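You operate a simulated robot arm through the tools that you are given. There is no shell and no other tool. Be economical: measure what you need, move in short steps, check, and stop when the job is done.

You run a simulated two-armed robot. Do the job below in one go: nothing can be reset, and whatever is moved stays where it is left.

TASK
Hold the steak salt jar on the door end of the counter steady with one hand and open the steak salt jar lid with the other.
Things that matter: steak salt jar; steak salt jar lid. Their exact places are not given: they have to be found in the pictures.

Only the result counts: the job must be done as asked and must still hold three seconds after the hand-in. Knocking over, shifting, dropping, spilling or breaking anything else fails it. Lids that push on must go on centred and level and be pressed home; caps that screw on are set level and turned clockwise until they are tight.

THE ROBOT
Two 6-joint arms with two-finger grippers on one trunk, on a base that drives. Base frame: it is fixed to the floor where the robot stands at the start and does not move with it; the origin is under the middle of the robot, x ahead of it, y to its left, z up; the surface under the hand at the start is at about z = 0.9. Units: m, rad, N and s.
The left shoulder is at the start at [0.03, 0.178, 1.113], the right one opposite. With the tool pointing down near the work surface each hand reaches from about 0.5 to 0.82 m from the robot's upright axis, wherever it stands, measured 20 degrees to its own side. Places, roughly: steak salt jar lid [0.6, -0.1, 1]. Payload 2.54 kg a hand.
The tool frame of a hand sits at the grasp point between the pads (the TCP): z along the fingers, y along the line on which they close. The tips reach 0.03 m beyond it. Largest opening 0.116 m; the body of the gripper starts 0.095 m behind the TCP.
Orientation is that of the tool frame in the base frame, as a unit quaternion [w, x, y, z]. With the fingers straight down and closing along the base's y, the tool's x points along the base's -x, its y along +y and its z along -z.

THE INTERFACE
- The arms move only by the tool step_arm. It takes "left_motion", "right_motion" or both (then of equal length, played together; a hand with none holds still); each is a list of rows, each a list of 7 numbers: the turn, a rotation vector about the base's x, y, z in units of 6 degrees (1.0 is 6 degrees), then the shift along the base's x, y, z in units of 30 mm (1.0 is 30 mm), then the finger opening in m, from 0 to 0.116. In form: [[rx, ry, rz, dx, dy, dz, grip], ...]. A call has 1 to 12 rows; each row shifts and turns the commanded pose from where the row before left it. A call with a number of a shift or a turn outside -1 to 1 is refused whole. Each row takes 0.2 s and may step no farther than 0.05 m and 0.15 rad from the row before; otherwise, or with a gripper value out of range, the whole call is refused. Where a pose cannot be reached the arm comes as near as it can. A force on the tool above 40 N (or 10 N above the force at the start of the call, whichever is more), or a blocked arm, ends the call early, and 0.2 s more pass. Each finger travels about 0.153 m/s and halts on what it meets, pressing with about 43 N; the grip force reading is that of the motor and also rises with nothing between the fingers. The clock runs only during rows and for 0.2 s after the last one: add rows that do not move to give the fingers time. It gives the time, the measured TCP pose, the force on the tool (base axes), the opening and the grip force at its end, in the units of the frame above (readings bear some noise), with the torque about the TCP (base axes, N m) and any sound that the robot's microphone picked up.
- Cameras (640 x 400 px; columns grow to the right, rows downward): "scene" is now at [0.0447, 0.0002, 1.8286]; the picture's right is [-0.02, -1.00, 0.00], its down [-0.81, 0.01, -0.59] and it looks along [0.59, -0.01, -0.81] (base axes); focal length 258 px, centre (320, 200). "left" rides on the left gripper at [0.069, 0.015, -0.122] in its tool frame; the picture's right is [-0.21, 0.98, 0.00], its down [-0.83, -0.18, -0.53] and it looks along [-0.52, -0.11, 0.85] (tool axes); focal length 251 px, centre (320, 200). "right" rides on the right gripper at [0.069, -0.015, -0.122] in its tool frame; the picture's right is [0.21, 0.98, 0.00], its down [-0.83, 0.18, -0.53] and it looks along [-0.52, 0.11, 0.85] (tool axes); focal length 251 px, centre (320, 200).
- snapshot(camera): a new picture of that camera. No time passes.
- lift_body(by): slides the trunk up (or, below 0, down) by that many m; the arms and the scene camera ride with it, the base frame stays. It gives what a move gives, with no picture.
- base_move(legs): drives the robot by 1 to 6 legs, each [ahead, left, turn to the left] in m, m and rad, along the robot's own axes; the way and the turn of a leg run together, so that a leg with both is an arc; at most 1.5 m and 3.142 rad a leg. The arms and the cameras ride along, it lands a little off, and it stops where it bumps. It gives what a move gives.
- aim_head(pan, tilt): turns the head with the scene camera to pan (to the left, within 2.496 rad either way) and tilt (down, from -0.506 to 1.204), counted from straight ahead of the robot. It gives what a move gives.
- point_at(camera, pixels): for up to 12 pixels [column, row] of the newest picture of that camera ("zoom" is the newest enlarged one), the place [x, y, z] in the base frame of the surface seen there, good to about 0.002 m. No time passes.
- enlarge(camera, box): a new picture of the part [left, top, right, bottom] of that camera's present view, enlarged. No time passes.
- hand_in(): hands the job in; it is judged then, once.

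Work in short steps. Measure before you move; look again where a grasp or a placing could have gone wrong, and mend it. You have 80 turns and 78 pictures in all, those below and enlarged ones among them. Open the grippers and draw the arms clear of the work before you hand the job in, unless the task says otherwise; then end with one line.

The tools are called after ">>>" by a JSON object that holds its "op" and its "data". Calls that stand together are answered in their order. step_arm: Moves the arms, as the interface text tells. Its arguments: {"type":"object","properties":{"left_motion":{"type":"array","items":{"type":"array","items":{"type":"number"}}},"right_motion":{"type":"array","items":{"type":"array","items":{"type":"number"}}}},"required":[]} The other tools are called the same way: lift_body (by) slides the trunk up or down; base_move (legs) drives the base; aim_head (pan, tilt) turns the head that bears the scene camera; snapshot (camera) takes a picture; point_at (camera, pixels) gives the place of the surface under pixels of a picture; enlarge (camera, box) takes an enlarged picture of a part of a camera's view; hand_in () hands the job in.

At the start:

```text
time_s: 0.0
left_ee_pos: [0.3466, 0.1143, 1.2098]
left_tcp_rot: [-0.001, 0.0, 1.0, 0.001]
left_force: [0.2, -0.4, 0.0]
left_wrist_torque: [0.01, -0.07, 0.0]
left_finger_gap: 0.116
left_finger_force: 0.0
right_ee_pos: [0.5165, -0.3222, 1.2598]
right_tcp_rot: [0.0, 0.0, 1.0, 0.0]
right_force: [-0.1, -0.6, 0.7]
right_wrist_torque: [0.0, -0.01, -0.02]
right_finger_gap: 0.1162
right_finger_force: 0.0
trunk travel left (down, up): [-0.325, 0.215]
robot x, y, heading: [-0.0001, -0.0017, 0.002]
head pan, tilt: [-0.017, 0.937]
```

scene: 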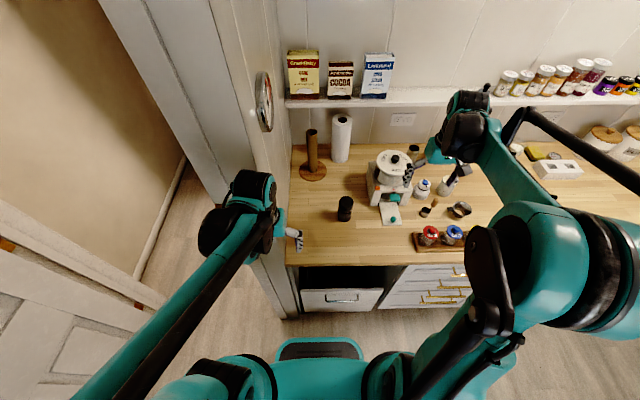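
right: 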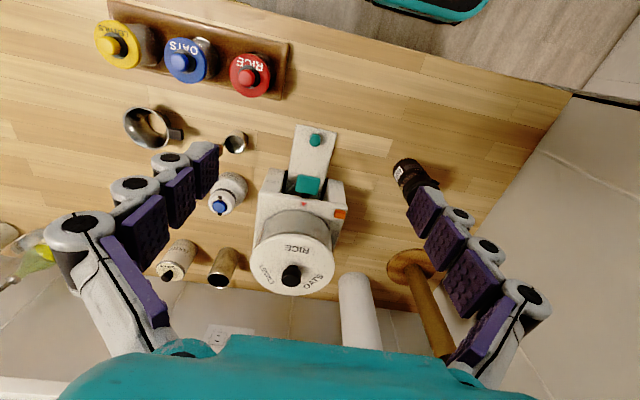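
left: 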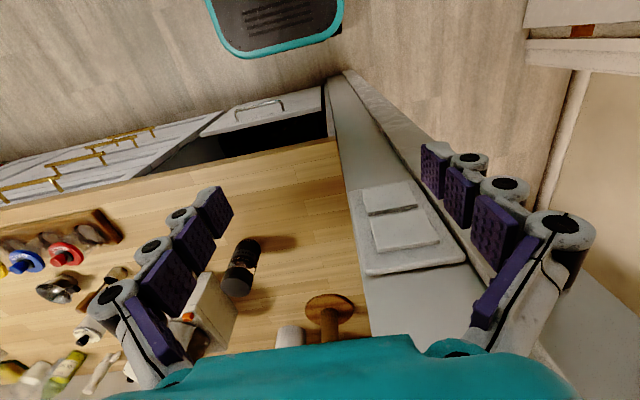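

The dark jar near scene pixel (345,208) is probably the steak salt jar. I'll enlarge it and the objects around it to check.

>>> {"op": "enlarge", "data": {"camera": "scene", "box": [280, 130, 480, 260]}}

>>> {"op": "enlarge", "data": {"camera": "right", "box": [340, 130, 500, 230]}}

>>> {"op": "enlarge", "data": {"camera": "left", "box": [180, 220, 300, 310]}}

```text
3.08 times, centred on (380, 195) of scene
```

zoom: 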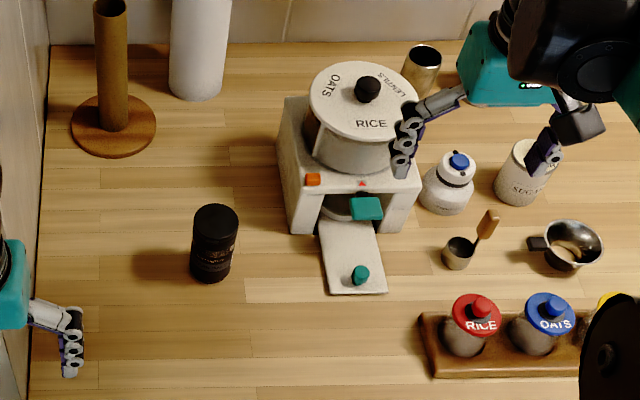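

```text
4.00 times, centred on (420, 180) of right
```

zoom: 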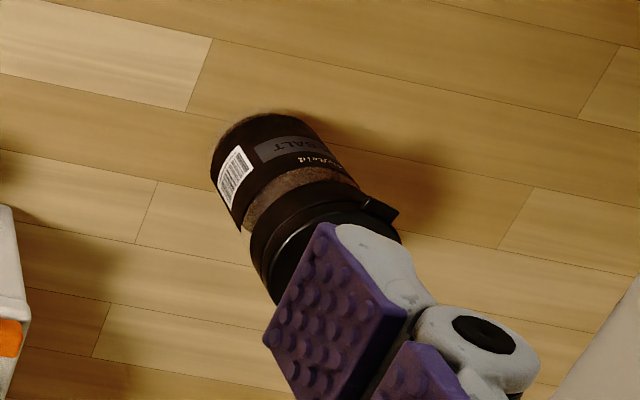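

```text
4.44 times, centred on (240, 265) of left
```

zoom: 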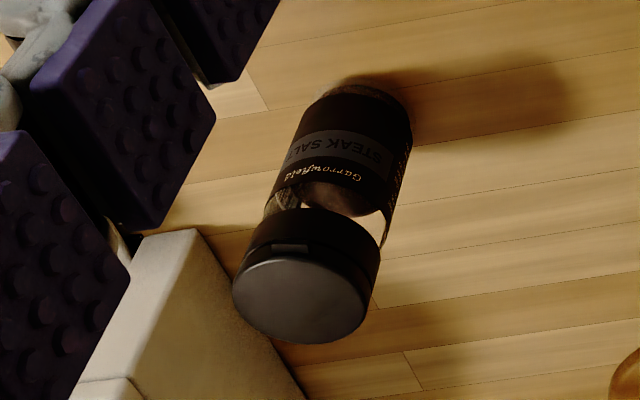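

It's the steak salt jar, and the lid has a tab. I'll measure the jar from the zoomed left picture and take a closer look from the scene camera.

>>> {"op": "point_at", "data": {"camera": "zoom", "pixels": [[300, 300], [240, 290], [368, 290], [300, 335], [290, 248], [310, 245], [275, 248], [312, 215], [335, 150], [300, 262], [235, 270], [378, 260]]}}

>>> {"op": "enlarge", "data": {"camera": "scene", "box": [325, 185, 365, 230]}}

```text
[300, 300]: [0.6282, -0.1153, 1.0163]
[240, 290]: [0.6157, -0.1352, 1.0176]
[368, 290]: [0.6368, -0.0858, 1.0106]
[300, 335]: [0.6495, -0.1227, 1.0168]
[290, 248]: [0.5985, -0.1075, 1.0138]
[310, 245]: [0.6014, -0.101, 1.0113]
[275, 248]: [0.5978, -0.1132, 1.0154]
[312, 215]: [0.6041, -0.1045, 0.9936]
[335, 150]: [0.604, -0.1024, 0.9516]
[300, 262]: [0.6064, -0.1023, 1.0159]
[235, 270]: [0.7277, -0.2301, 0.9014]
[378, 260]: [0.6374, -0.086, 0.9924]
```

```text
8.89 times, centred on (345, 208) of scene
```

zoom: 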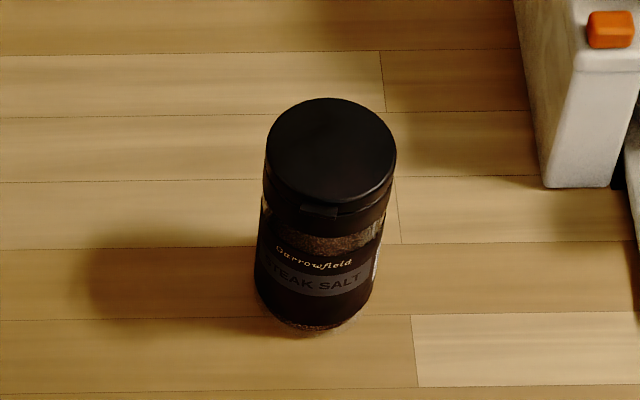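

It's a flip-top: the tab faces the robot at about (0.598,-0.107,1.012), the jar axis is near (0.627,-0.110), and the hinge is at the back. Next I'll measure what surrounds it: the partition on the left, the counter edge and the dispenser.

>>> {"op": "snapshot", "data": {"camera": "scene"}}

>>> {"op": "point_at", "data": {"camera": "scene", "pixels": [[288, 235], [282, 160], [320, 262], [270, 240], [340, 235], [372, 200], [391, 222], [366, 170], [313, 170], [310, 135], [428, 250], [284, 290]]}}

>>> {"op": "point_at", "data": {"camera": "left", "pixels": [[340, 150], [355, 230], [370, 300], [400, 240], [440, 230], [355, 90], [270, 170], [200, 310], [330, 320], [420, 320]]}}

```text
70 pictures are left
```

scene: 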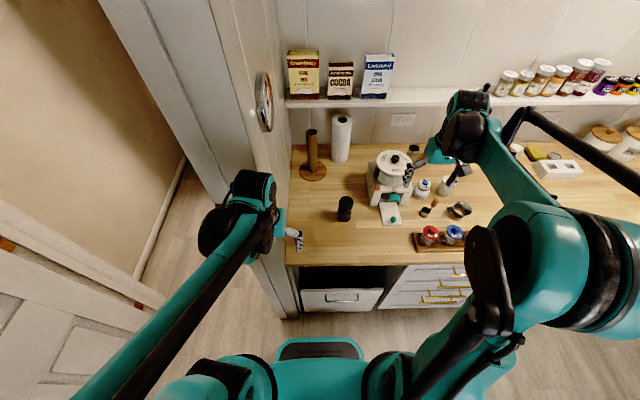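

```text
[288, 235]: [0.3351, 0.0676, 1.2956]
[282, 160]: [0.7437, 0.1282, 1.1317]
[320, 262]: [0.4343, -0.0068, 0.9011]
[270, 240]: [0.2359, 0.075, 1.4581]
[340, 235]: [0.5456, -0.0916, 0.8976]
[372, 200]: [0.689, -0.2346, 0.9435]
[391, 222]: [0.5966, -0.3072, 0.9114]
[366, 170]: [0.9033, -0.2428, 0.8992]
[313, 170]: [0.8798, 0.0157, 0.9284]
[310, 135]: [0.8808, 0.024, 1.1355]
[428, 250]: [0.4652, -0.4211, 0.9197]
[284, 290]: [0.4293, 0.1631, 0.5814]
```

```text
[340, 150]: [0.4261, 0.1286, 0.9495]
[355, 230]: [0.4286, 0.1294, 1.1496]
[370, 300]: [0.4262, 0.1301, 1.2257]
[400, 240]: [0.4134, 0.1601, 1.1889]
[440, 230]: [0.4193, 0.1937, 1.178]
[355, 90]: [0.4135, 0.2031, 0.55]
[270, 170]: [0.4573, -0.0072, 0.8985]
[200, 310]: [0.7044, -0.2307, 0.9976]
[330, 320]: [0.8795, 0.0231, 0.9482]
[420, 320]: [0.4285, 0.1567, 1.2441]
```

The partition's inner face is at y≈0.129 and the counter's front edge at x≈0.42, so the left hand has to come in from the front. I'll shift the base right and slightly back to put the left arm ahead of the jar.

>>> {"op": "base_move", "data": {"legs": [[-0.08, 0, 0], [0, -0.2, 0]]}}

```text
time_s: 2.2
left_ee_pos: [0.2647, -0.0832, 1.21]
left_tcp_rot: [0.0, -0.001, 1.0, -0.001]
left_force: [-0.6, -0.3, -0.1]
left_wrist_torque: [0.03, -0.01, 0.01]
left_finger_gap: 0.1161
left_finger_force: 0.1
right_ee_pos: [0.4374, -0.5179, 1.2604]
right_tcp_rot: [0.001, -0.001, 1.0, 0.0]
right_force: [-0.3, -1.3, 0.2]
right_wrist_torque: [0.04, 0.0, -0.03]
right_finger_gap: 0.116
right_finger_force: 0.1
trunk travel left (down, up): [-0.325, 0.215]
robot x, y, heading: [-0.0807, -0.195, 0.002]
head pan, tilt: [-0.017, 0.937]
```

The base landed fine. Now I'll pitch the left hand 60° forward while advancing slowly, staying well above the counter.

>>> {"op": "step_arm", "data": {"left_motion": [[0, -1, 0, 0.5, -0.1, 0, 0.09], [0, -1, 0, 0.5, -0.1, 0, 0.09], [0, -1, 0, 0.5, -0.1, 0, 0.09], [0, -1, 0, 0.5, -0.1, 0, 0.09], [0, -1, 0, 0.5, -0.1, 0, 0.09], [0, -1, 0, 0.5, -0.1, 0, 0.09], [0, -1, 0, 0.5, -0.1, 0, 0.09], [0, -1, 0, 0.5, -0.1, 0, 0.09], [0, -1, 0, 0.5, -0.1, 0, 0.09], [0, -1, 0, 0.5, 0, 0, 0.09]]}}

```text
time_s: 4.5
left_ee_pos: [0.4149, -0.1104, 1.2094]
left_tcp_rot: [0.501, 0.0, 0.866, 0.0]
left_force: [0.0, 0.1, 0.1]
left_wrist_torque: [0.02, 0.02, 0.03]
left_finger_gap: 0.0899
left_finger_force: 0.1
right_ee_pos: [0.4383, -0.5178, 1.2598]
right_tcp_rot: [-0.002, -0.001, 1.0, 0.0]
right_force: [-0.5, 0.0, 0.3]
right_wrist_torque: [-0.01, 0.03, -0.01]
right_finger_gap: 0.116
right_finger_force: 0.0
trunk travel left (down, up): [-0.325, 0.215]
robot x, y, heading: [-0.078, -0.2003, 0.002]
head pan, tilt: [-0.017, 0.937]
```

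The left hand now points forward and 30° down. I'll look from both cameras to refine the jar pose.

>>> {"op": "snapshot", "data": {"camera": "left"}}

>>> {"op": "enlarge", "data": {"camera": "left", "box": [280, 180, 400, 280]}}

>>> {"op": "snapshot", "data": {"camera": "scene"}}

```text
69 pictures are left
```

left: 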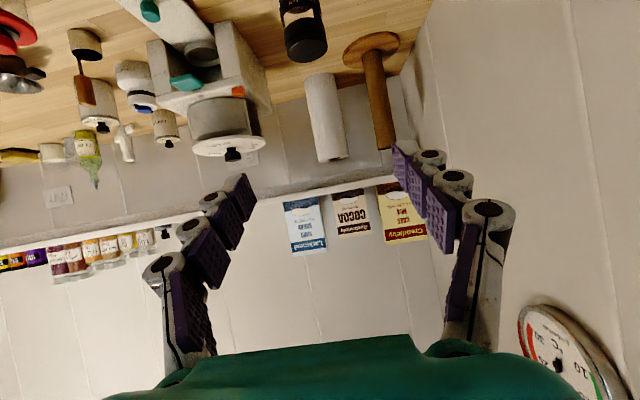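

```text
4.00 times, centred on (340, 230) of left
```

zoom: 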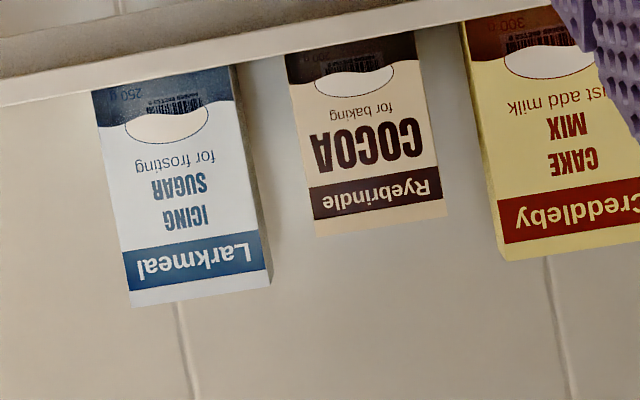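

```text
67 pictures are left
```

scene: 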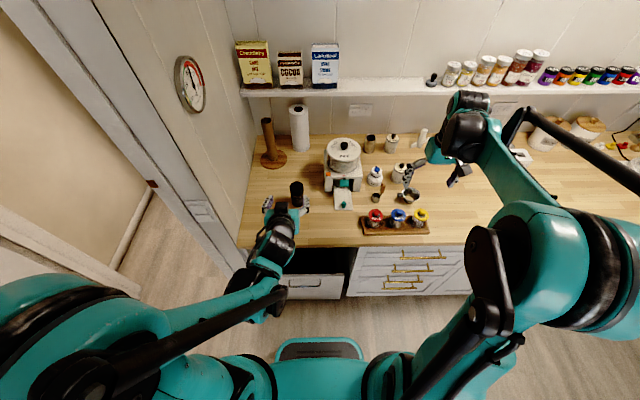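

The jar sits between the fingers laterally. I'll move to a pre-grasp point 0.12 m back along the tool axis, at about (0.521, -0.110, 1.002).

>>> {"op": "step_arm", "data": {"left_motion": [[0, 0, 0, 0.44, 0, -0.8625, 0.09], [0, 0, 0, 0.44, 0, -0.8625, 0.09], [0, 0, 0, 0.44, 0, -0.8625, 0.09], [0, 0, 0, 0.44, 0, -0.8625, 0.09], [0, 0, 0, 0.44, 0, -0.8625, 0.09], [0, 0, 0, 0.44, 0, -0.8625, 0.09], [0, 0, 0, 0.44, 0, -0.8625, 0.09], [0, 0, 0, 0.44, 0, -0.8625, 0.09]]}}

>>> {"op": "snapshot", "data": {"camera": "left"}}

>>> {"op": "enlarge", "data": {"camera": "scene", "box": [240, 150, 370, 250]}}

```text
time_s: 6.2
left_ee_pos: [0.5724, -0.125, 1.0883]
left_tcp_rot: [0.499, -0.001, 0.866, 0.001]
left_force: [1.1, -0.3, 0.5]
left_wrist_torque: [0.01, 0.04, 0.03]
left_finger_gap: 0.0899
left_finger_force: 0.0
left hand out of reach, approached as far as the arm can: row 2, 3, 4, 5, 6, 7, 8
right_ee_pos: [0.4379, -0.5185, 1.2596]
right_tcp_rot: [-0.001, 0.0, 1.0, -0.001]
right_force: [0.2, 0.7, -0.5]
right_wrist_torque: [0.0, 0.0, 0.01]
right_finger_gap: 0.1161
right_finger_force: 0.0
trunk travel left (down, up): [-0.325, 0.215]
robot x, y, heading: [-0.0823, -0.1977, -0.002]
head pan, tilt: [-0.017, 0.937]
```

```text
66 pictures are left
```

left: 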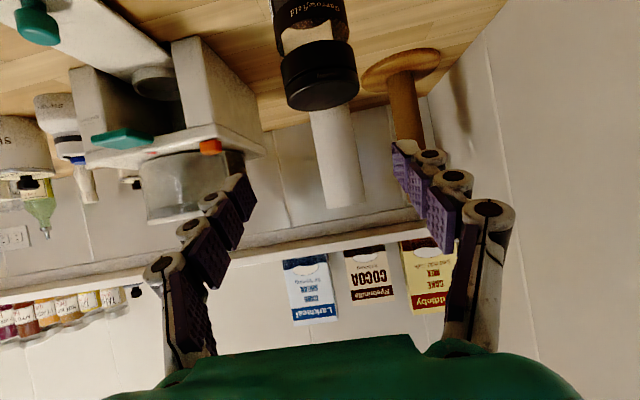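

```text
4.00 times, centred on (305, 200) of scene
```

zoom: 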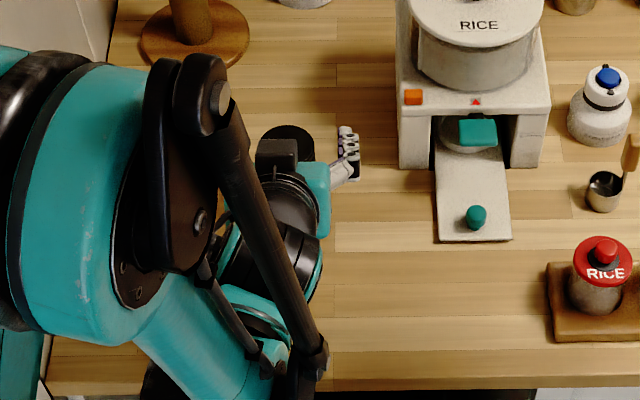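

The arm is too folded at this distance, so it stopped at (0.572,-0.125,1.088), short of the target. I'll back the hand off, then move the base further back.

>>> {"op": "step_arm", "data": {"left_motion": [[0, 0, 0, 0, 0, 1, 0.09], [0, 0, 0, 0, 0, 1, 0.09], [0, 0, 0, 0, 0, 1, 0.09], [0, 0, 0, 0, 0, 1, 0.09]]}}

>>> {"op": "base_move", "data": {"legs": [[-0.11, 0, 0]]}}

```text
time_s: 7.2
left_ee_pos: [0.5691, -0.123, 1.2091]
left_tcp_rot: [0.5, -0.001, 0.866, 0.0]
left_force: [-0.5, 0.0, 0.0]
left_wrist_torque: [-0.01, 0.0, 0.0]
left_finger_gap: 0.0901
left_finger_force: 0.1
right_ee_pos: [0.4355, -0.5184, 1.2603]
right_tcp_rot: [0.0, -0.001, 1.0, 0.0]
right_force: [0.8, 0.3, -0.1]
right_wrist_torque: [0.01, -0.05, -0.05]
right_finger_gap: 0.1161
right_finger_force: 0.0
trunk travel left (down, up): [-0.325, 0.215]
robot x, y, heading: [-0.0822, -0.193, 0.006]
head pan, tilt: [-0.017, 0.937]
```

```text
time_s: 8.4
left_ee_pos: [0.4593, -0.1238, 1.2097]
left_tcp_rot: [0.5, 0.0, 0.866, -0.001]
left_force: [0.1, 0.8, -0.2]
left_wrist_torque: [-0.01, 0.0, 0.03]
left_finger_gap: 0.0902
left_finger_force: 0.1
right_ee_pos: [0.3272, -0.519, 1.2599]
right_tcp_rot: [0.0, 0.0, 1.0, -0.001]
right_force: [0.1, -0.4, -0.6]
right_wrist_torque: [0.0, 0.01, 0.02]
right_finger_gap: 0.1161
right_finger_force: 0.1
trunk travel left (down, up): [-0.325, 0.215]
robot x, y, heading: [-0.1903, -0.2001, -0.004]
head pan, tilt: [-0.017, 0.937]
```

The base is now at x=-0.19. I'll retry the pre-grasp approach.

>>> {"op": "step_arm", "data": {"left_motion": [[0, 0, 0, 0.258, 0.058, -0.863, 0.09], [0, 0, 0, 0.258, 0.058, -0.863, 0.09], [0, 0, 0, 0.258, 0.058, -0.863, 0.09], [0, 0, 0, 0.258, 0.058, -0.863, 0.09], [0, 0, 0, 0.258, 0.058, -0.863, 0.09], [0, 0, 0, 0.258, 0.058, -0.863, 0.09], [0, 0, 0, 0.258, 0.058, -0.863, 0.09], [0, 0, 0, 0.258, 0.058, -0.863, 0.09]]}}

>>> {"op": "snapshot", "data": {"camera": "left"}}

>>> {"op": "snapshot", "data": {"camera": "scene"}}

```text
time_s: 10.2
left_ee_pos: [0.5283, -0.1102, 1.0041]
left_tcp_rot: [0.499, 0.0, 0.867, 0.0]
left_force: [0.6, 0.3, 0.5]
left_wrist_torque: [0.02, 0.02, -0.02]
left_finger_gap: 0.0894
left_finger_force: 0.0
left hand out of reach, approached as far as the arm can: row 8
right_ee_pos: [0.3279, -0.5187, 1.2608]
right_tcp_rot: [-0.001, 0.0, 1.0, 0.0]
right_force: [0.0, -0.3, -1.2]
right_wrist_torque: [-0.04, 0.03, -0.02]
right_finger_gap: 0.1161
right_finger_force: 0.1
trunk travel left (down, up): [-0.325, 0.215]
robot x, y, heading: [-0.192, -0.1983, 0.003]
head pan, tilt: [-0.017, 0.937]
```

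```text
64 pictures are left
```

left: 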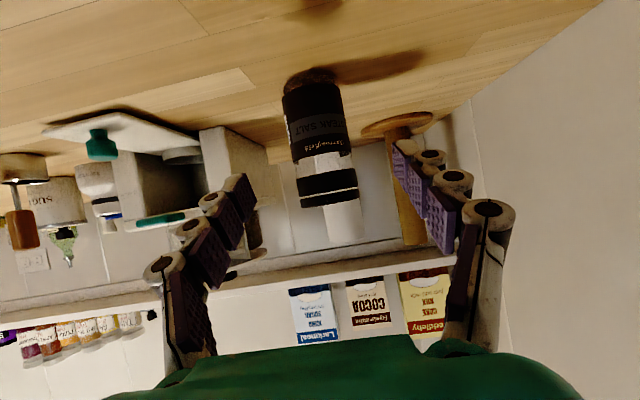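

```text
63 pictures are left
```

scene: 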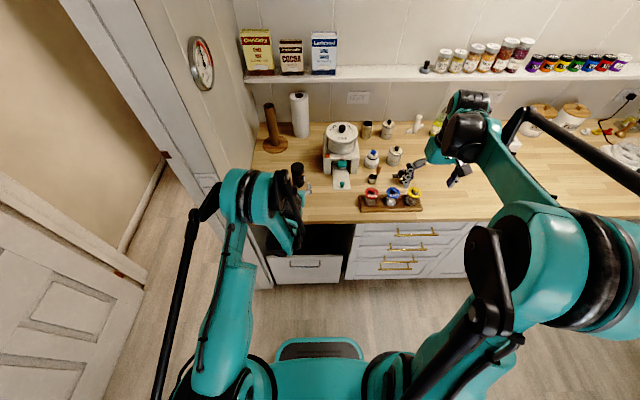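

The pre-grasp is reached and the jar stands between the fingers. I'll enlarge the left view to measure the jar and lid seams.

>>> {"op": "enlarge", "data": {"camera": "left", "box": [260, 60, 380, 220]}}

>>> {"op": "enlarge", "data": {"camera": "left", "box": [285, 140, 365, 215]}}

```text
2.50 times, centred on (320, 140) of left
```

zoom: 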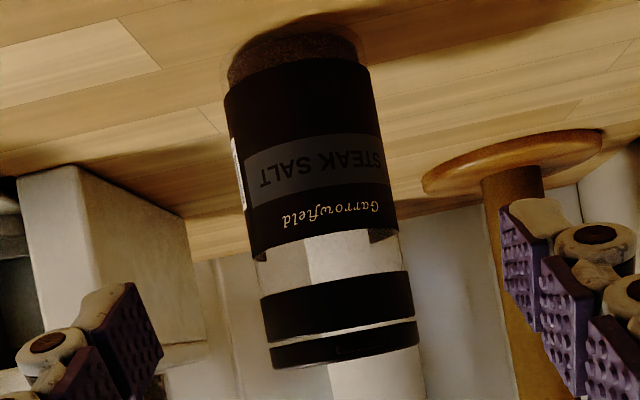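

```text
5.33 times, centred on (325, 178) of left
```

zoom: 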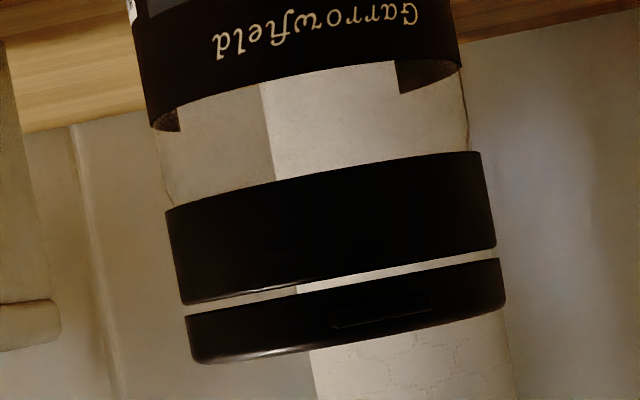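

There's a visible seam between the cap ring and the lid, with the tab at zoom (380,310). I'll measure those points.

>>> {"op": "point_at", "data": {"camera": "zoom", "pixels": [[340, 250], [345, 284], [250, 325], [340, 312], [380, 310], [425, 303], [380, 326], [470, 285], [200, 350], [490, 240], [175, 240], [330, 170]]}}

```text
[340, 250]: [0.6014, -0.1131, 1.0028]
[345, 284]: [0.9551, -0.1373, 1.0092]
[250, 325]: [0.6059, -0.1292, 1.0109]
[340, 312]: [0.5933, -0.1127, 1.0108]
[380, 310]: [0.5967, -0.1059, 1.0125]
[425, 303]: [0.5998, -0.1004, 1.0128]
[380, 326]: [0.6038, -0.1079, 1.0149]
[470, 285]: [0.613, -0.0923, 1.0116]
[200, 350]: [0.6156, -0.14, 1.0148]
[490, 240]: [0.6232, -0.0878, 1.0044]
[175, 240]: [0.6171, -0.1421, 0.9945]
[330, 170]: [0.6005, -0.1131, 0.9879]
```

Jar axis is about (0.628,-0.114), the cap ring spans z≈0.988–1.005, and the tab is at x≈0.595, y≈-0.107, with its underside near z≈1.009. I'll advance to the grasp pose (0.622,-0.114,0.940) with the fingers open.

>>> {"op": "step_arm", "data": {"left_motion": [[0, 0, 0, 0.39, -0.017, -0.267, 0.09], [0, 0, 0, 0.39, -0.017, -0.267, 0.09], [0, 0, 0, 0.39, -0.017, -0.267, 0.09], [0, 0, 0, 0.39, -0.017, -0.267, 0.09], [0, 0, 0, 0.39, -0.017, -0.267, 0.09], [0, 0, 0, 0.39, -0.017, -0.267, 0.09], [0, 0, 0, 0.39, -0.017, -0.267, 0.09], [0, 0, 0, 0.39, -0.017, -0.267, 0.09], [0, 0, 0, 0, 0, 0, 0.09]]}}

>>> {"op": "snapshot", "data": {"camera": "left"}}

>>> {"op": "enlarge", "data": {"camera": "scene", "box": [250, 130, 370, 230]}}

```text
time_s: 12.2
left_ee_pos: [0.6216, -0.1143, 0.9423]
left_tcp_rot: [0.499, 0.0, 0.866, -0.001]
left_force: [-0.6, -0.4, 0.4]
left_wrist_torque: [-0.02, -0.02, -0.03]
left_finger_gap: 0.0899
left_finger_force: 0.1
right_ee_pos: [0.3251, -0.5197, 1.2597]
right_tcp_rot: [0.0, 0.0, 1.0, 0.0]
right_force: [-0.4, 0.4, 1.2]
right_wrist_torque: [-0.01, -0.01, -0.01]
right_finger_gap: 0.1161
right_finger_force: 0.0
trunk travel left (down, up): [-0.325, 0.215]
robot x, y, heading: [-0.1916, -0.1978, -0.003]
head pan, tilt: [-0.017, 0.937]
```

```text
60 pictures are left
```

left: 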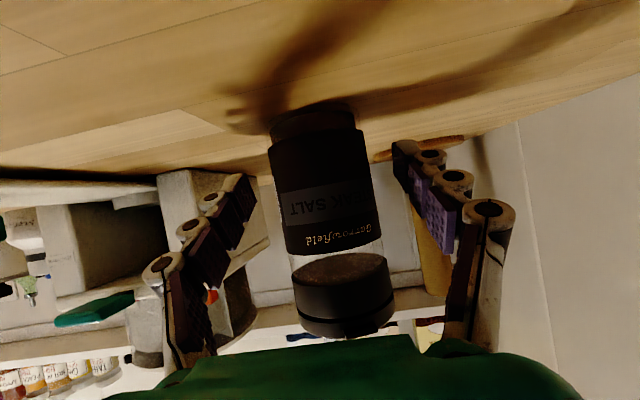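

```text
4.00 times, centred on (310, 180) of scene
```

zoom: 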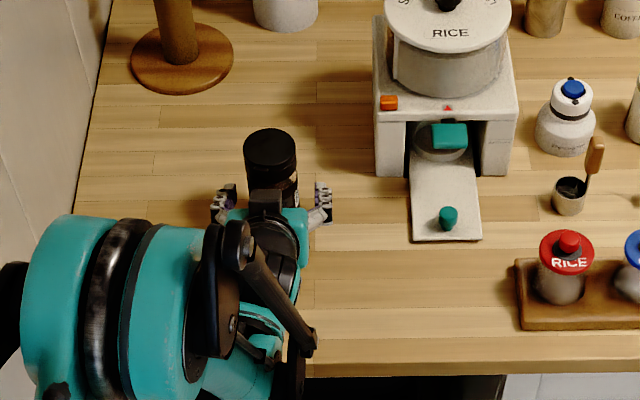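

The jar is centred between the fingers. I'll close the left hand gradually on the jar body.

>>> {"op": "step_arm", "data": {"left_motion": [[0, 0, 0, 0, 0, 0, 0.07], [0, 0, 0, 0, 0, 0, 0.062], [0, 0, 0, 0, 0, 0, 0.056], [0, 0, 0, 0, 0, 0, 0.05], [0, 0, 0, 0, 0, 0, 0.044], [0, 0, 0, 0, 0, 0, 0.04], [0, 0, 0, 0, 0, 0, 0.04]]}}

>>> {"op": "snapshot", "data": {"camera": "left"}}

>>> {"op": "enlarge", "data": {"camera": "scene", "box": [250, 130, 370, 230]}}

```text
time_s: 13.8
left_ee_pos: [0.6224, -0.1161, 0.9419]
left_tcp_rot: [0.5, 0.0, 0.866, -0.001]
left_force: [-0.1, 0.0, 0.4]
left_wrist_torque: [-0.05, -0.03, -0.01]
left_finger_gap: 0.0529
left_finger_force: 43.4
right_ee_pos: [0.3261, -0.5183, 1.2601]
right_tcp_rot: [0.001, 0.001, 1.0, 0.001]
right_force: [-0.2, -0.3, 0.2]
right_wrist_torque: [-0.03, 0.0, -0.03]
right_finger_gap: 0.1162
right_finger_force: 0.1
trunk travel left (down, up): [-0.325, 0.215]
robot x, y, heading: [-0.1904, -0.2005, 0.001]
head pan, tilt: [-0.017, 0.937]
```

```text
58 pictures are left
```

left: 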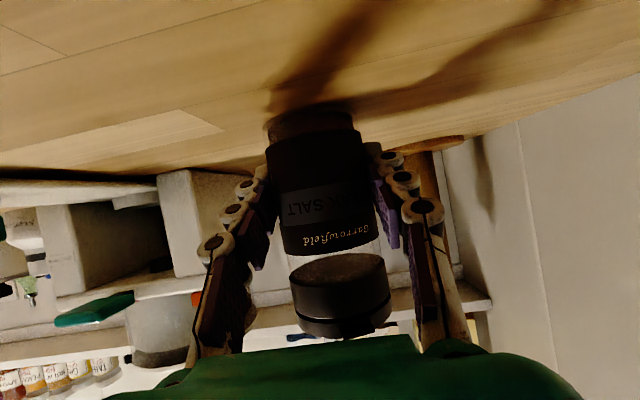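

```text
4.00 times, centred on (310, 180) of scene
```

zoom: 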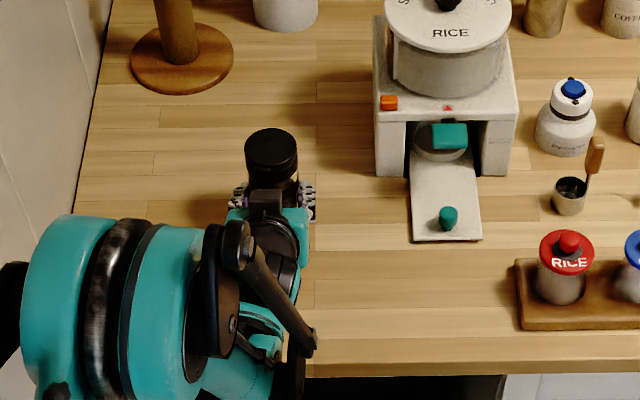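

The jar is held with a gap of 0.053 and 43 N. A black piece of the wrist at zoom (265,200) looks close to the tab, so I'll measure the free space there.

>>> {"op": "point_at", "data": {"camera": "zoom", "pixels": [[265, 200], [250, 192], [282, 192], [265, 212], [240, 215], [300, 215], [270, 180], [305, 195], [238, 195], [270, 150], [280, 240]]}}

>>> {"op": "snapshot", "data": {"camera": "right"}}

```text
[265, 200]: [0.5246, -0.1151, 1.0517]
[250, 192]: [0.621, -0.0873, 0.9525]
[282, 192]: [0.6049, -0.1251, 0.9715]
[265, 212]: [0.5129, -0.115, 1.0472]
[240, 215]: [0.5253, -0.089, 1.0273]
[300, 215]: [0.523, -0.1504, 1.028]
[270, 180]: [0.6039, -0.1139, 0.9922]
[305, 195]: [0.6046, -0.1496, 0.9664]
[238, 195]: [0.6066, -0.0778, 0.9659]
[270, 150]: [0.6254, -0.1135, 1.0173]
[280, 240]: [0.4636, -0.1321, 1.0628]
```

```text
56 pictures are left
```

right: 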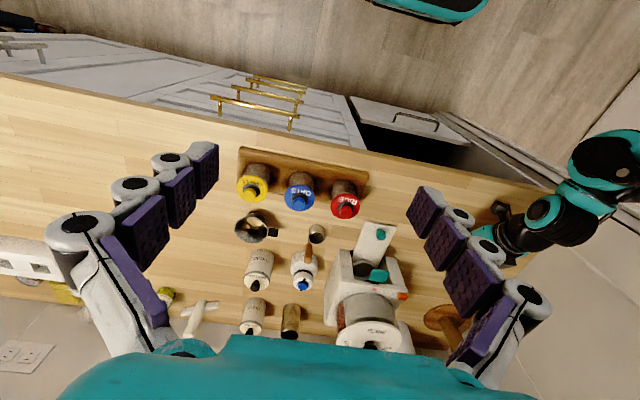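

There is about 70 mm free in x between the palm (0.527) and the tab. I'll roll the right hand toward +y with closed fingers while moving it to a staging point above and to the right of the jar.

>>> {"op": "step_arm", "data": {"right_motion": [[1, 0, 0, 0.483, 0.4, -0.167, 0.08], [1, 0, 0, 0.483, 0.4, -0.167, 0.04], [1, 0, 0, 0.483, 0.4, -0.167, 0.0], [1, 0, 0, 0.483, 0.4, -0.167, 0.0], [1, 0, 0, 0.483, 0.4, -0.167, 0.0], [1, 0, 0, 0.483, 0.4, -0.167, 0.0], [1, 0, 0, 0.483, 0.4, -0.167, 0.0], [1, 0, 0, 0.483, 0.4, -0.167, 0.0], [1, 0, 0, 0.483, 0.4, -0.167, 0.0], [1, 0, 0, 0.483, 0.4, -0.167, 0.0], [1, 0, 0, 0.483, 0.4, -0.167, 0.0], [1, 0, 0, 0.483, 0.4, -0.167, 0.0]]}}

>>> {"op": "snapshot", "data": {"camera": "scene"}}

```text
time_s: 16.4
left_ee_pos: [0.6219, -0.115, 0.9422]
left_tcp_rot: [0.5, 0.001, 0.866, -0.001]
left_force: [0.7, -1.1, 0.9]
left_wrist_torque: [-0.06, -0.06, 0.03]
left_finger_gap: 0.0527
left_finger_force: 42.7
right_ee_pos: [0.5005, -0.3754, 1.2011]
right_tcp_rot: [0.0, -0.001, 0.808, 0.589]
right_force: [0.1, 0.5, 0.0]
right_wrist_torque: [-0.01, -0.03, 0.01]
right_finger_gap: 0.0002
right_finger_force: 29.1
trunk travel left (down, up): [-0.325, 0.215]
robot x, y, heading: [-0.1934, -0.1982, 0.001]
head pan, tilt: [-0.017, 0.937]
```

```text
55 pictures are left
```

scene: 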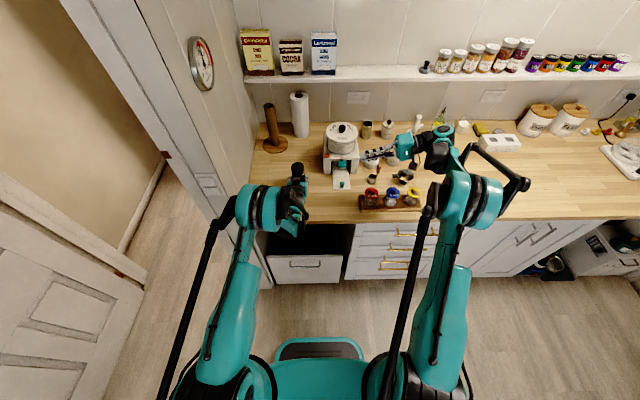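

The arm configuration is good. I'll add a 12° yaw and 6° more roll and move to a staging point to the right of the tab, above tab level.

>>> {"op": "step_arm", "data": {"right_motion": [[0.125, 0, -0.25, 0.31, 0.73, -0.5875, 0], [0.125, 0, -0.25, 0.31, 0.73, -0.5875, 0], [0.125, 0, -0.25, 0.31, 0.73, -0.5875, 0], [0.125, 0, -0.25, 0.31, 0.73, -0.5875, 0], [0.125, 0, -0.25, 0.31, 0.73, -0.5875, 0], [0.125, 0, -0.25, 0.31, 0.73, -0.5875, 0], [0.125, 0, -0.25, 0.31, 0.73, -0.5875, 0], [0.125, 0, -0.25, 0.31, 0.73, -0.5875, 0]]}}

>>> {"op": "enlarge", "data": {"camera": "scene", "box": [250, 130, 410, 230]}}

>>> {"op": "snapshot", "data": {"camera": "right"}}

```text
time_s: 18.2
left_ee_pos: [0.6229, -0.1163, 0.9414]
left_tcp_rot: [0.5, 0.0, 0.866, 0.0]
left_force: [0.8, -0.7, 2.1]
left_wrist_torque: [-0.06, -0.01, -0.01]
left_finger_gap: 0.0529
left_finger_force: 43.4
right_ee_pos: [0.5728, -0.1991, 1.0602]
right_tcp_rot: [0.061, 0.085, 0.772, 0.627]
right_force: [0.3, -0.2, 0.5]
right_wrist_torque: [0.0, 0.0, 0.02]
right_finger_gap: 0.0
right_finger_force: 28.7
trunk travel left (down, up): [-0.325, 0.215]
robot x, y, heading: [-0.1885, -0.1964, 0.001]
head pan, tilt: [-0.017, 0.937]
```

```text
4.00 times, centred on (330, 180) of scene
```

zoom: 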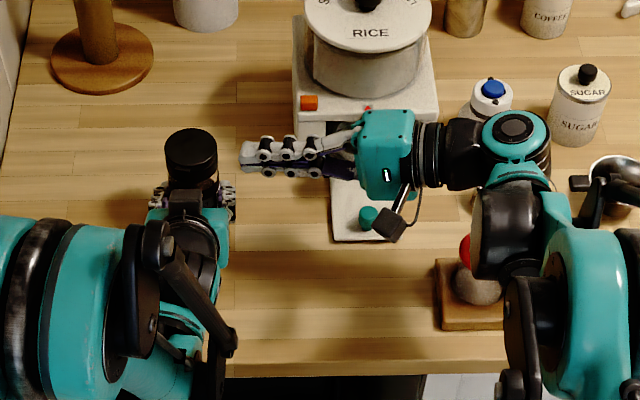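

```text
53 pictures are left
```

right: 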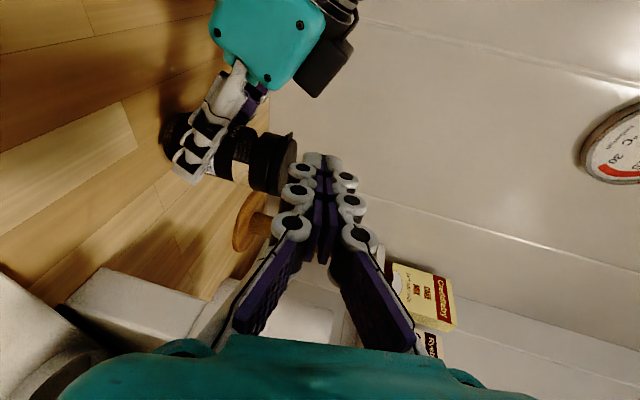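

Staging looks clean, and the tab is visible in the right view near (291,134). I'll measure the fingertip and tab positions precisely.

>>> {"op": "enlarge", "data": {"camera": "right", "box": [220, 110, 380, 210]}}

>>> {"op": "point_at", "data": {"camera": "right", "pixels": [[308, 158], [320, 157], [333, 160], [291, 135], [285, 136], [297, 150], [280, 138], [270, 136]]}}

```text
4.00 times, centred on (300, 160) of right
```

zoom: 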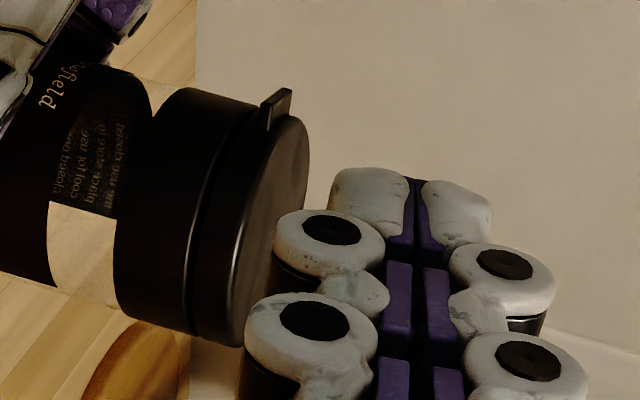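

```text
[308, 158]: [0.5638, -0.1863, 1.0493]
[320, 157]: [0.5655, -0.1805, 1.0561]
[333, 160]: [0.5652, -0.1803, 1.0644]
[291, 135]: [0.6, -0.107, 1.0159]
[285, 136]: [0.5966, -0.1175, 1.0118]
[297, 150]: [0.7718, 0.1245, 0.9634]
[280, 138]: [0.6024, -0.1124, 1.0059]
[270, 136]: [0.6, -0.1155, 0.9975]
```

The tab is a small lever about 6 mm long, with its underside near z≈1.009. To keep the right knuckles clear of the left finger (top ≈0.98), I'll steepen the right finger to about 39° down and bring its tip in front of the tab, still above it.

>>> {"op": "step_arm", "data": {"right_motion": [[-0.9, 0, 0, -0.02, 0.3, -0.07, 0], [-0.9, 0, 0, -0.02, 0.4, -0.07, 0], [-0.9, 0, 0, -0.02, 0.5, -0.07, 0], [-0.9, 0, 0, -0.02, 0.6, -0.07, 0], [-0.9, 0, 0, -0.02, 0.67, -0.07, 0], [0, 0, 0, 0, 0, 0, 0]]}}

>>> {"op": "enlarge", "data": {"camera": "scene", "box": [265, 145, 345, 205]}}

>>> {"op": "enlarge", "data": {"camera": "right", "box": [220, 80, 380, 200]}}

>>> {"op": "snapshot", "data": {"camera": "left"}}

```text
time_s: 19.6
left_ee_pos: [0.6211, -0.1156, 0.9422]
left_tcp_rot: [0.499, 0.0, 0.866, 0.0]
left_force: [-0.4, 0.0, 1.4]
left_wrist_torque: [-0.05, -0.03, 0.0]
left_finger_gap: 0.0528
left_finger_force: 43.1
right_ee_pos: [0.5713, -0.1259, 1.048]
right_tcp_rot: [0.08, 0.068, 0.897, 0.429]
right_force: [1.0, -0.3, -0.7]
right_wrist_torque: [0.02, 0.0, -0.01]
right_finger_gap: 0.0
right_finger_force: 28.6
trunk travel left (down, up): [-0.325, 0.215]
robot x, y, heading: [-0.1901, -0.1997, -0.008]
head pan, tilt: [-0.017, 0.937]
```

```text
6.67 times, centred on (305, 175) of scene
```

zoom: 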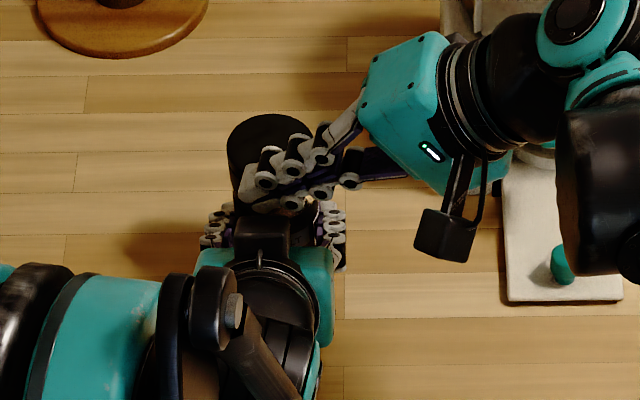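

```text
3.33 times, centred on (300, 140) of right
```

zoom: 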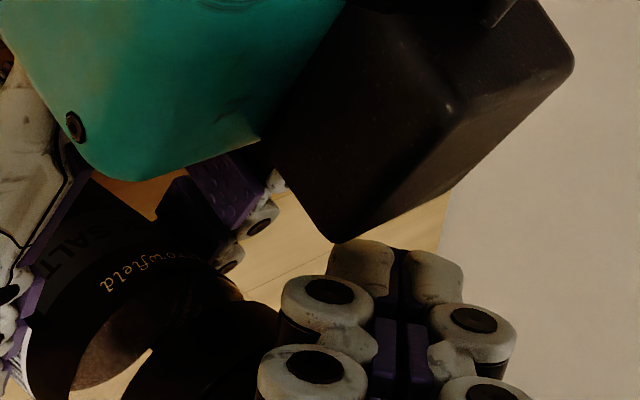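

```text
49 pictures are left
```

left: 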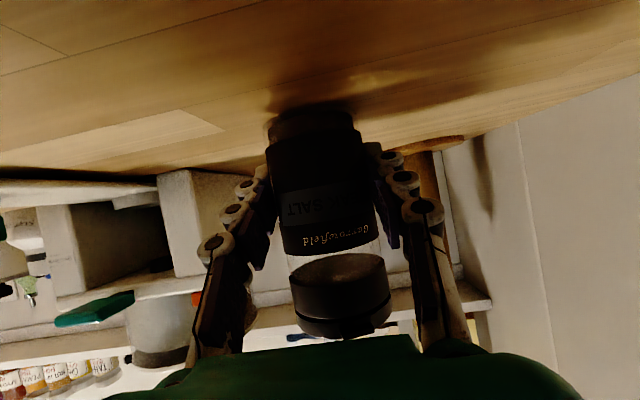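

The finger is in front of the lid with clear space below it. I'll lower it 5 cm in small rows so the tip ends below tab level, watching the force.

>>> {"op": "step_arm", "data": {"right_motion": [[0, 0, 0, 0, 0, -0.3, 0], [0, 0, 0, 0, 0, -0.3, 0], [0, 0, 0, 0, 0, -0.3, 0], [0, 0, 0, 0, 0, -0.3, 0], [0, 0, 0, 0, 0, -0.3, 0], [0, 0, 0, 0, 0, -0.2, 0]]}}

>>> {"op": "enlarge", "data": {"camera": "scene", "box": [265, 145, 345, 205]}}

>>> {"op": "enlarge", "data": {"camera": "right", "box": [220, 80, 380, 200]}}

>>> {"op": "enlarge", "data": {"camera": "left", "box": [260, 230, 420, 350]}}

```text
time_s: 21.1
left_ee_pos: [0.6219, -0.117, 0.9413]
left_tcp_rot: [0.5, 0.0, 0.866, 0.0]
left_force: [-0.6, 0.1, 1.9]
left_wrist_torque: [-0.08, 0.04, -0.04]
left_finger_gap: 0.0526
left_finger_force: 42.8
right_ee_pos: [0.5709, -0.1253, 0.9985]
right_tcp_rot: [0.079, 0.067, 0.897, 0.429]
right_force: [-0.4, -0.3, 0.7]
right_wrist_torque: [0.01, 0.02, 0.01]
right_finger_gap: 0.0002
right_finger_force: 28.7
trunk travel left (down, up): [-0.325, 0.215]
robot x, y, heading: [-0.1925, -0.199, 0.005]
head pan, tilt: [-0.017, 0.937]
```

```text
6.67 times, centred on (305, 175) of scene
```

zoom: 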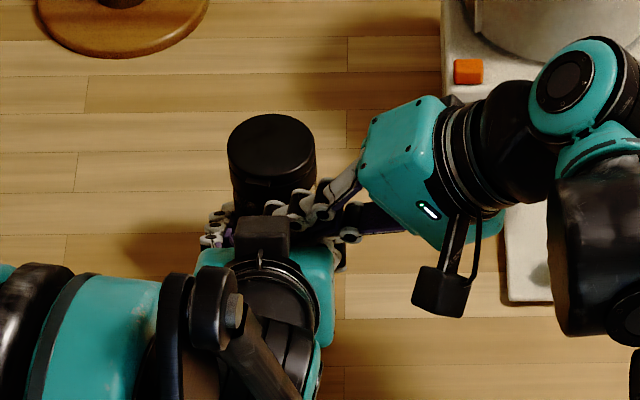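

```text
3.33 times, centred on (300, 140) of right
```

zoom: 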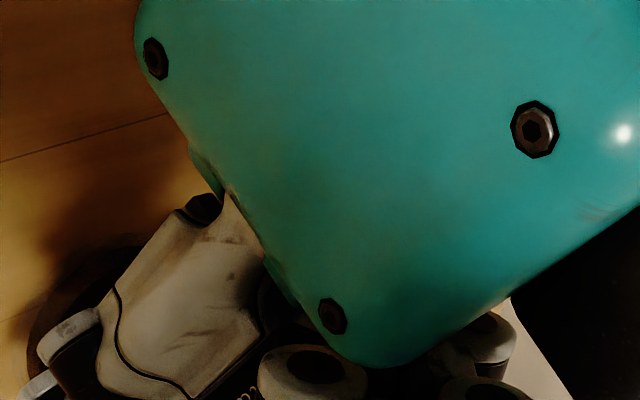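

```text
3.33 times, centred on (340, 290) of left
```

zoom: 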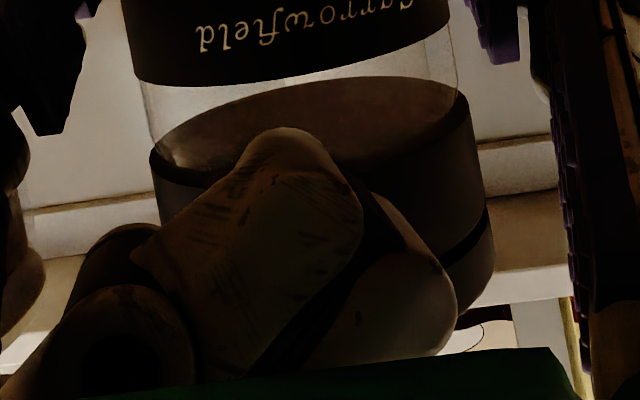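

There's no contact force, and the left view shows the right fingertip in front of the cap at about the right height. I'll lower 3 mm more, then slide 11 mm toward the jar to get under the tab.

>>> {"op": "step_arm", "data": {"right_motion": [[0, 0, 0, 0, 0, -0.1, 0], [0, 0, 0, 0.12, 0, 0, 0], [0, 0, 0, 0.12, 0, 0, 0], [0, 0, 0, 0.12, 0, 0, 0], [0, 0, 0, 0, 0, 0, 0]]}}

>>> {"op": "enlarge", "data": {"camera": "left", "box": [260, 230, 420, 350]}}

>>> {"op": "enlarge", "data": {"camera": "scene", "box": [280, 150, 330, 190]}}

```text
time_s: 22.2
left_ee_pos: [0.6222, -0.1158, 0.9411]
left_tcp_rot: [0.5, 0.0, 0.866, -0.001]
left_force: [-1.0, 0.3, 2.2]
left_wrist_torque: [-0.11, -0.01, -0.03]
left_finger_gap: 0.0523
left_finger_force: 43.3
right_ee_pos: [0.5835, -0.1258, 0.9958]
right_tcp_rot: [0.08, 0.068, 0.897, 0.429]
right_force: [-0.6, 0.4, -0.2]
right_wrist_torque: [0.0, 0.02, 0.03]
right_finger_gap: 0.0001
right_finger_force: 28.7
trunk travel left (down, up): [-0.325, 0.215]
robot x, y, heading: [-0.1922, -0.1969, -0.003]
head pan, tilt: [-0.017, 0.937]
```

```text
3.33 times, centred on (340, 290) of left
```

zoom: 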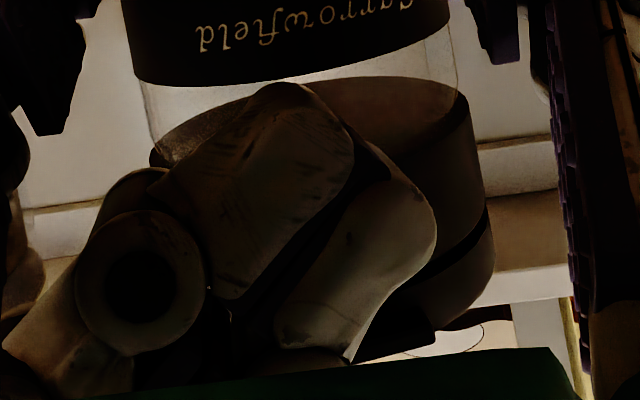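

```text
10.00 times, centred on (305, 170) of scene
```

zoom: 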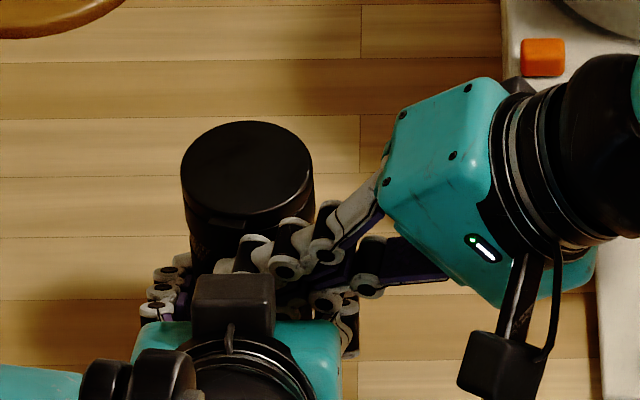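

No contact yet. The tab shows at zoom (230,222) and the fingertip at (240,255), so I'll measure both heights.

>>> {"op": "point_at", "data": {"camera": "zoom", "pixels": [[232, 222], [222, 225], [245, 222], [255, 240], [240, 250], [228, 265], [285, 225], [285, 240], [265, 255], [246, 160]]}}

```text
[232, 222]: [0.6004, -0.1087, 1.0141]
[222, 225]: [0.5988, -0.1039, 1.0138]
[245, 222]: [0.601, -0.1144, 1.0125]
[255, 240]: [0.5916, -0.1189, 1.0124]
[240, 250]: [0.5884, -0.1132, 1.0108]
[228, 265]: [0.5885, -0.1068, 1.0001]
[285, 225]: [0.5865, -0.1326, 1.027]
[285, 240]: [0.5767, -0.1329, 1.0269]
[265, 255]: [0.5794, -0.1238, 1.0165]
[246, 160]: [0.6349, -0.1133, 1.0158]
```

The finger top is at z≈1.011 near the tab, slightly too high, and it's still about 5 mm short in x. I'll lower 6 mm, back off 2 mm in y, then push in +x another 6 mm.

>>> {"op": "step_arm", "data": {"right_motion": [[0, 0, 0, 0, -0.07, -0.1, 0], [0, 0, 0, 0, 0, -0.1, 0], [0, 0, 0, 0.1, 0, 0, 0], [0, 0, 0, 0.1, 0, 0, 0], [0, 0, 0, 0, 0, 0, 0]]}}

>>> {"op": "enlarge", "data": {"camera": "scene", "box": [280, 150, 330, 190]}}

>>> {"op": "enlarge", "data": {"camera": "left", "box": [260, 230, 420, 350]}}

```text
time_s: 23.4
left_ee_pos: [0.6216, -0.1159, 0.9423]
left_tcp_rot: [0.5, 0.0, 0.866, 0.0]
left_force: [0.4, -0.8, 1.5]
left_wrist_torque: [-0.09, -0.01, -0.01]
left_finger_gap: 0.0528
left_finger_force: 42.9
right_ee_pos: [0.588, -0.1275, 0.9892]
right_tcp_rot: [0.078, 0.067, 0.897, 0.429]
right_force: [-0.6, -0.7, -0.3]
right_wrist_torque: [0.01, 0.01, -0.03]
right_finger_gap: 0.0
right_finger_force: 28.2
trunk travel left (down, up): [-0.325, 0.215]
robot x, y, heading: [-0.1898, -0.1989, 0.002]
head pan, tilt: [-0.017, 0.937]
```

```text
10.00 times, centred on (305, 170) of scene
```

zoom: 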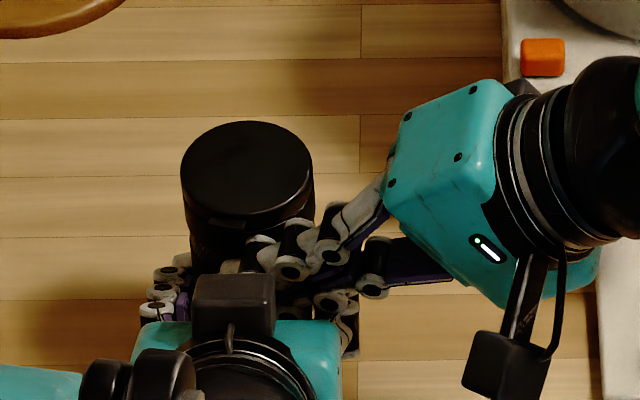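

```text
3.33 times, centred on (340, 290) of left
```

zoom: 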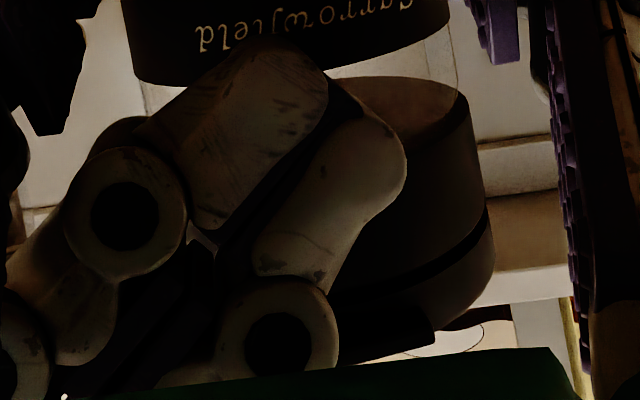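

Still no contact. I'll re-measure the finger top relative to the tab underside.

>>> {"op": "point_at", "data": {"camera": "zoom", "pixels": [[257, 240], [265, 240], [247, 250], [240, 262], [230, 265], [295, 222], [300, 232], [275, 240], [232, 225], [250, 236]]}}

```text
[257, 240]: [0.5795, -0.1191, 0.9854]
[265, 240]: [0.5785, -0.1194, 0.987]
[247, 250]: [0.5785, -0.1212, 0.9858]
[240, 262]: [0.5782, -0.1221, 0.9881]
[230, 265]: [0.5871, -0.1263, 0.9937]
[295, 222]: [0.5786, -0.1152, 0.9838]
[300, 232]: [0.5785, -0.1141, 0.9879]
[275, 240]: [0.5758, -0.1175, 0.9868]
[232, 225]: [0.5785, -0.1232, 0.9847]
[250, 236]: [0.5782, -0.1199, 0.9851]
```

That reading used the left-camera zoom, because it was the newest enlarged picture. I'll retake the scene zoom.

>>> {"op": "enlarge", "data": {"camera": "scene", "box": [290, 160, 320, 184]}}

>>> {"op": "point_at", "data": {"camera": "zoom", "pixels": [[220, 205], [260, 235], [240, 240], [275, 230], [300, 222], [290, 205], [215, 270], [255, 250], [330, 210], [325, 180]]}}

```text
16.00 times, centred on (305, 172) of scene
```

zoom: 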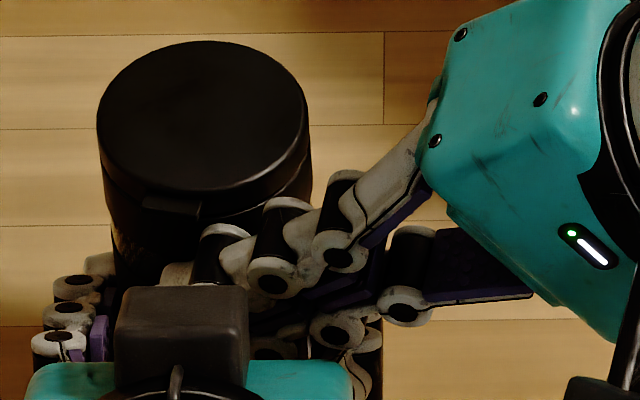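

```text
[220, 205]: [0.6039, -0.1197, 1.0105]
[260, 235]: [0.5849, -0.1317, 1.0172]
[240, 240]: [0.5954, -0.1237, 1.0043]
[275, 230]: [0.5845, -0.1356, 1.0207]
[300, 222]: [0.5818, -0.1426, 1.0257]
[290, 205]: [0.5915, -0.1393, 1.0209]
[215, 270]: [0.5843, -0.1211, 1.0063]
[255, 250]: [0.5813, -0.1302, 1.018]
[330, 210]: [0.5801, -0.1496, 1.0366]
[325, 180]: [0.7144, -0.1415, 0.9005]
```

The tab spans pixels (145–200, 205), with the fingertip at (180,268) below it and its far edge at x≈0.596. I'll slide 4 mm further in.

>>> {"op": "step_arm", "data": {"right_motion": [[0, 0, 0, 0.07, 0, 0, 0], [0, 0, 0, 0.07, 0, 0, 0], [0, 0, 0, 0, 0, 0, 0]]}}

>>> {"op": "enlarge", "data": {"camera": "scene", "box": [290, 160, 320, 184]}}

>>> {"op": "point_at", "data": {"camera": "zoom", "pixels": [[175, 205], [220, 225], [205, 228], [190, 262], [175, 268], [185, 255], [240, 235]]}}

```text
time_s: 24.2
left_ee_pos: [0.6235, -0.1162, 0.9429]
left_tcp_rot: [0.501, 0.001, 0.866, -0.001]
left_force: [29.2, 1.5, -0.5]
left_wrist_torque: [0.06, 0.47, -0.08]
left_finger_gap: 0.0526
left_finger_force: 43.1
right_ee_pos: [0.5918, -0.1265, 0.9891]
right_tcp_rot: [0.077, 0.067, 0.898, 0.428]
right_force: [-26.8, -0.2, 8.7]
right_wrist_torque: [0.03, 0.22, 0.44]
right_finger_gap: 0.0059
right_finger_force: 29.3
trunk travel left (down, up): [-0.325, 0.215]
robot x, y, heading: [-0.1916, -0.1964, -0.003]
head pan, tilt: [-0.017, 0.937]
```

```text
16.00 times, centred on (305, 172) of scene
```

zoom: 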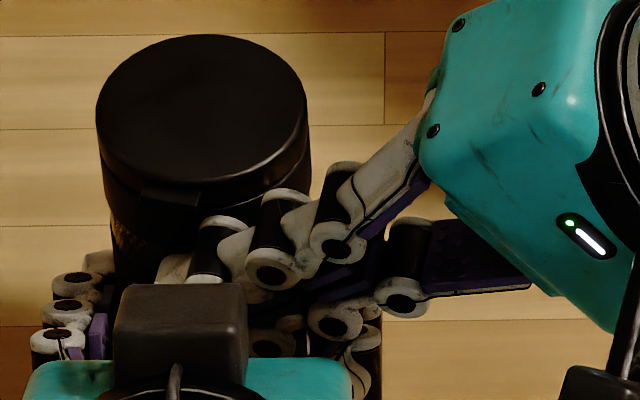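

```text
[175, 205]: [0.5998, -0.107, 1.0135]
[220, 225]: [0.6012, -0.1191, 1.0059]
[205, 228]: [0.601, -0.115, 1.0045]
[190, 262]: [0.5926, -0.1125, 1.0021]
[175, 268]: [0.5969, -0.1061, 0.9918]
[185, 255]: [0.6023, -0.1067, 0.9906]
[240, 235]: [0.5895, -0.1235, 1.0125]
```

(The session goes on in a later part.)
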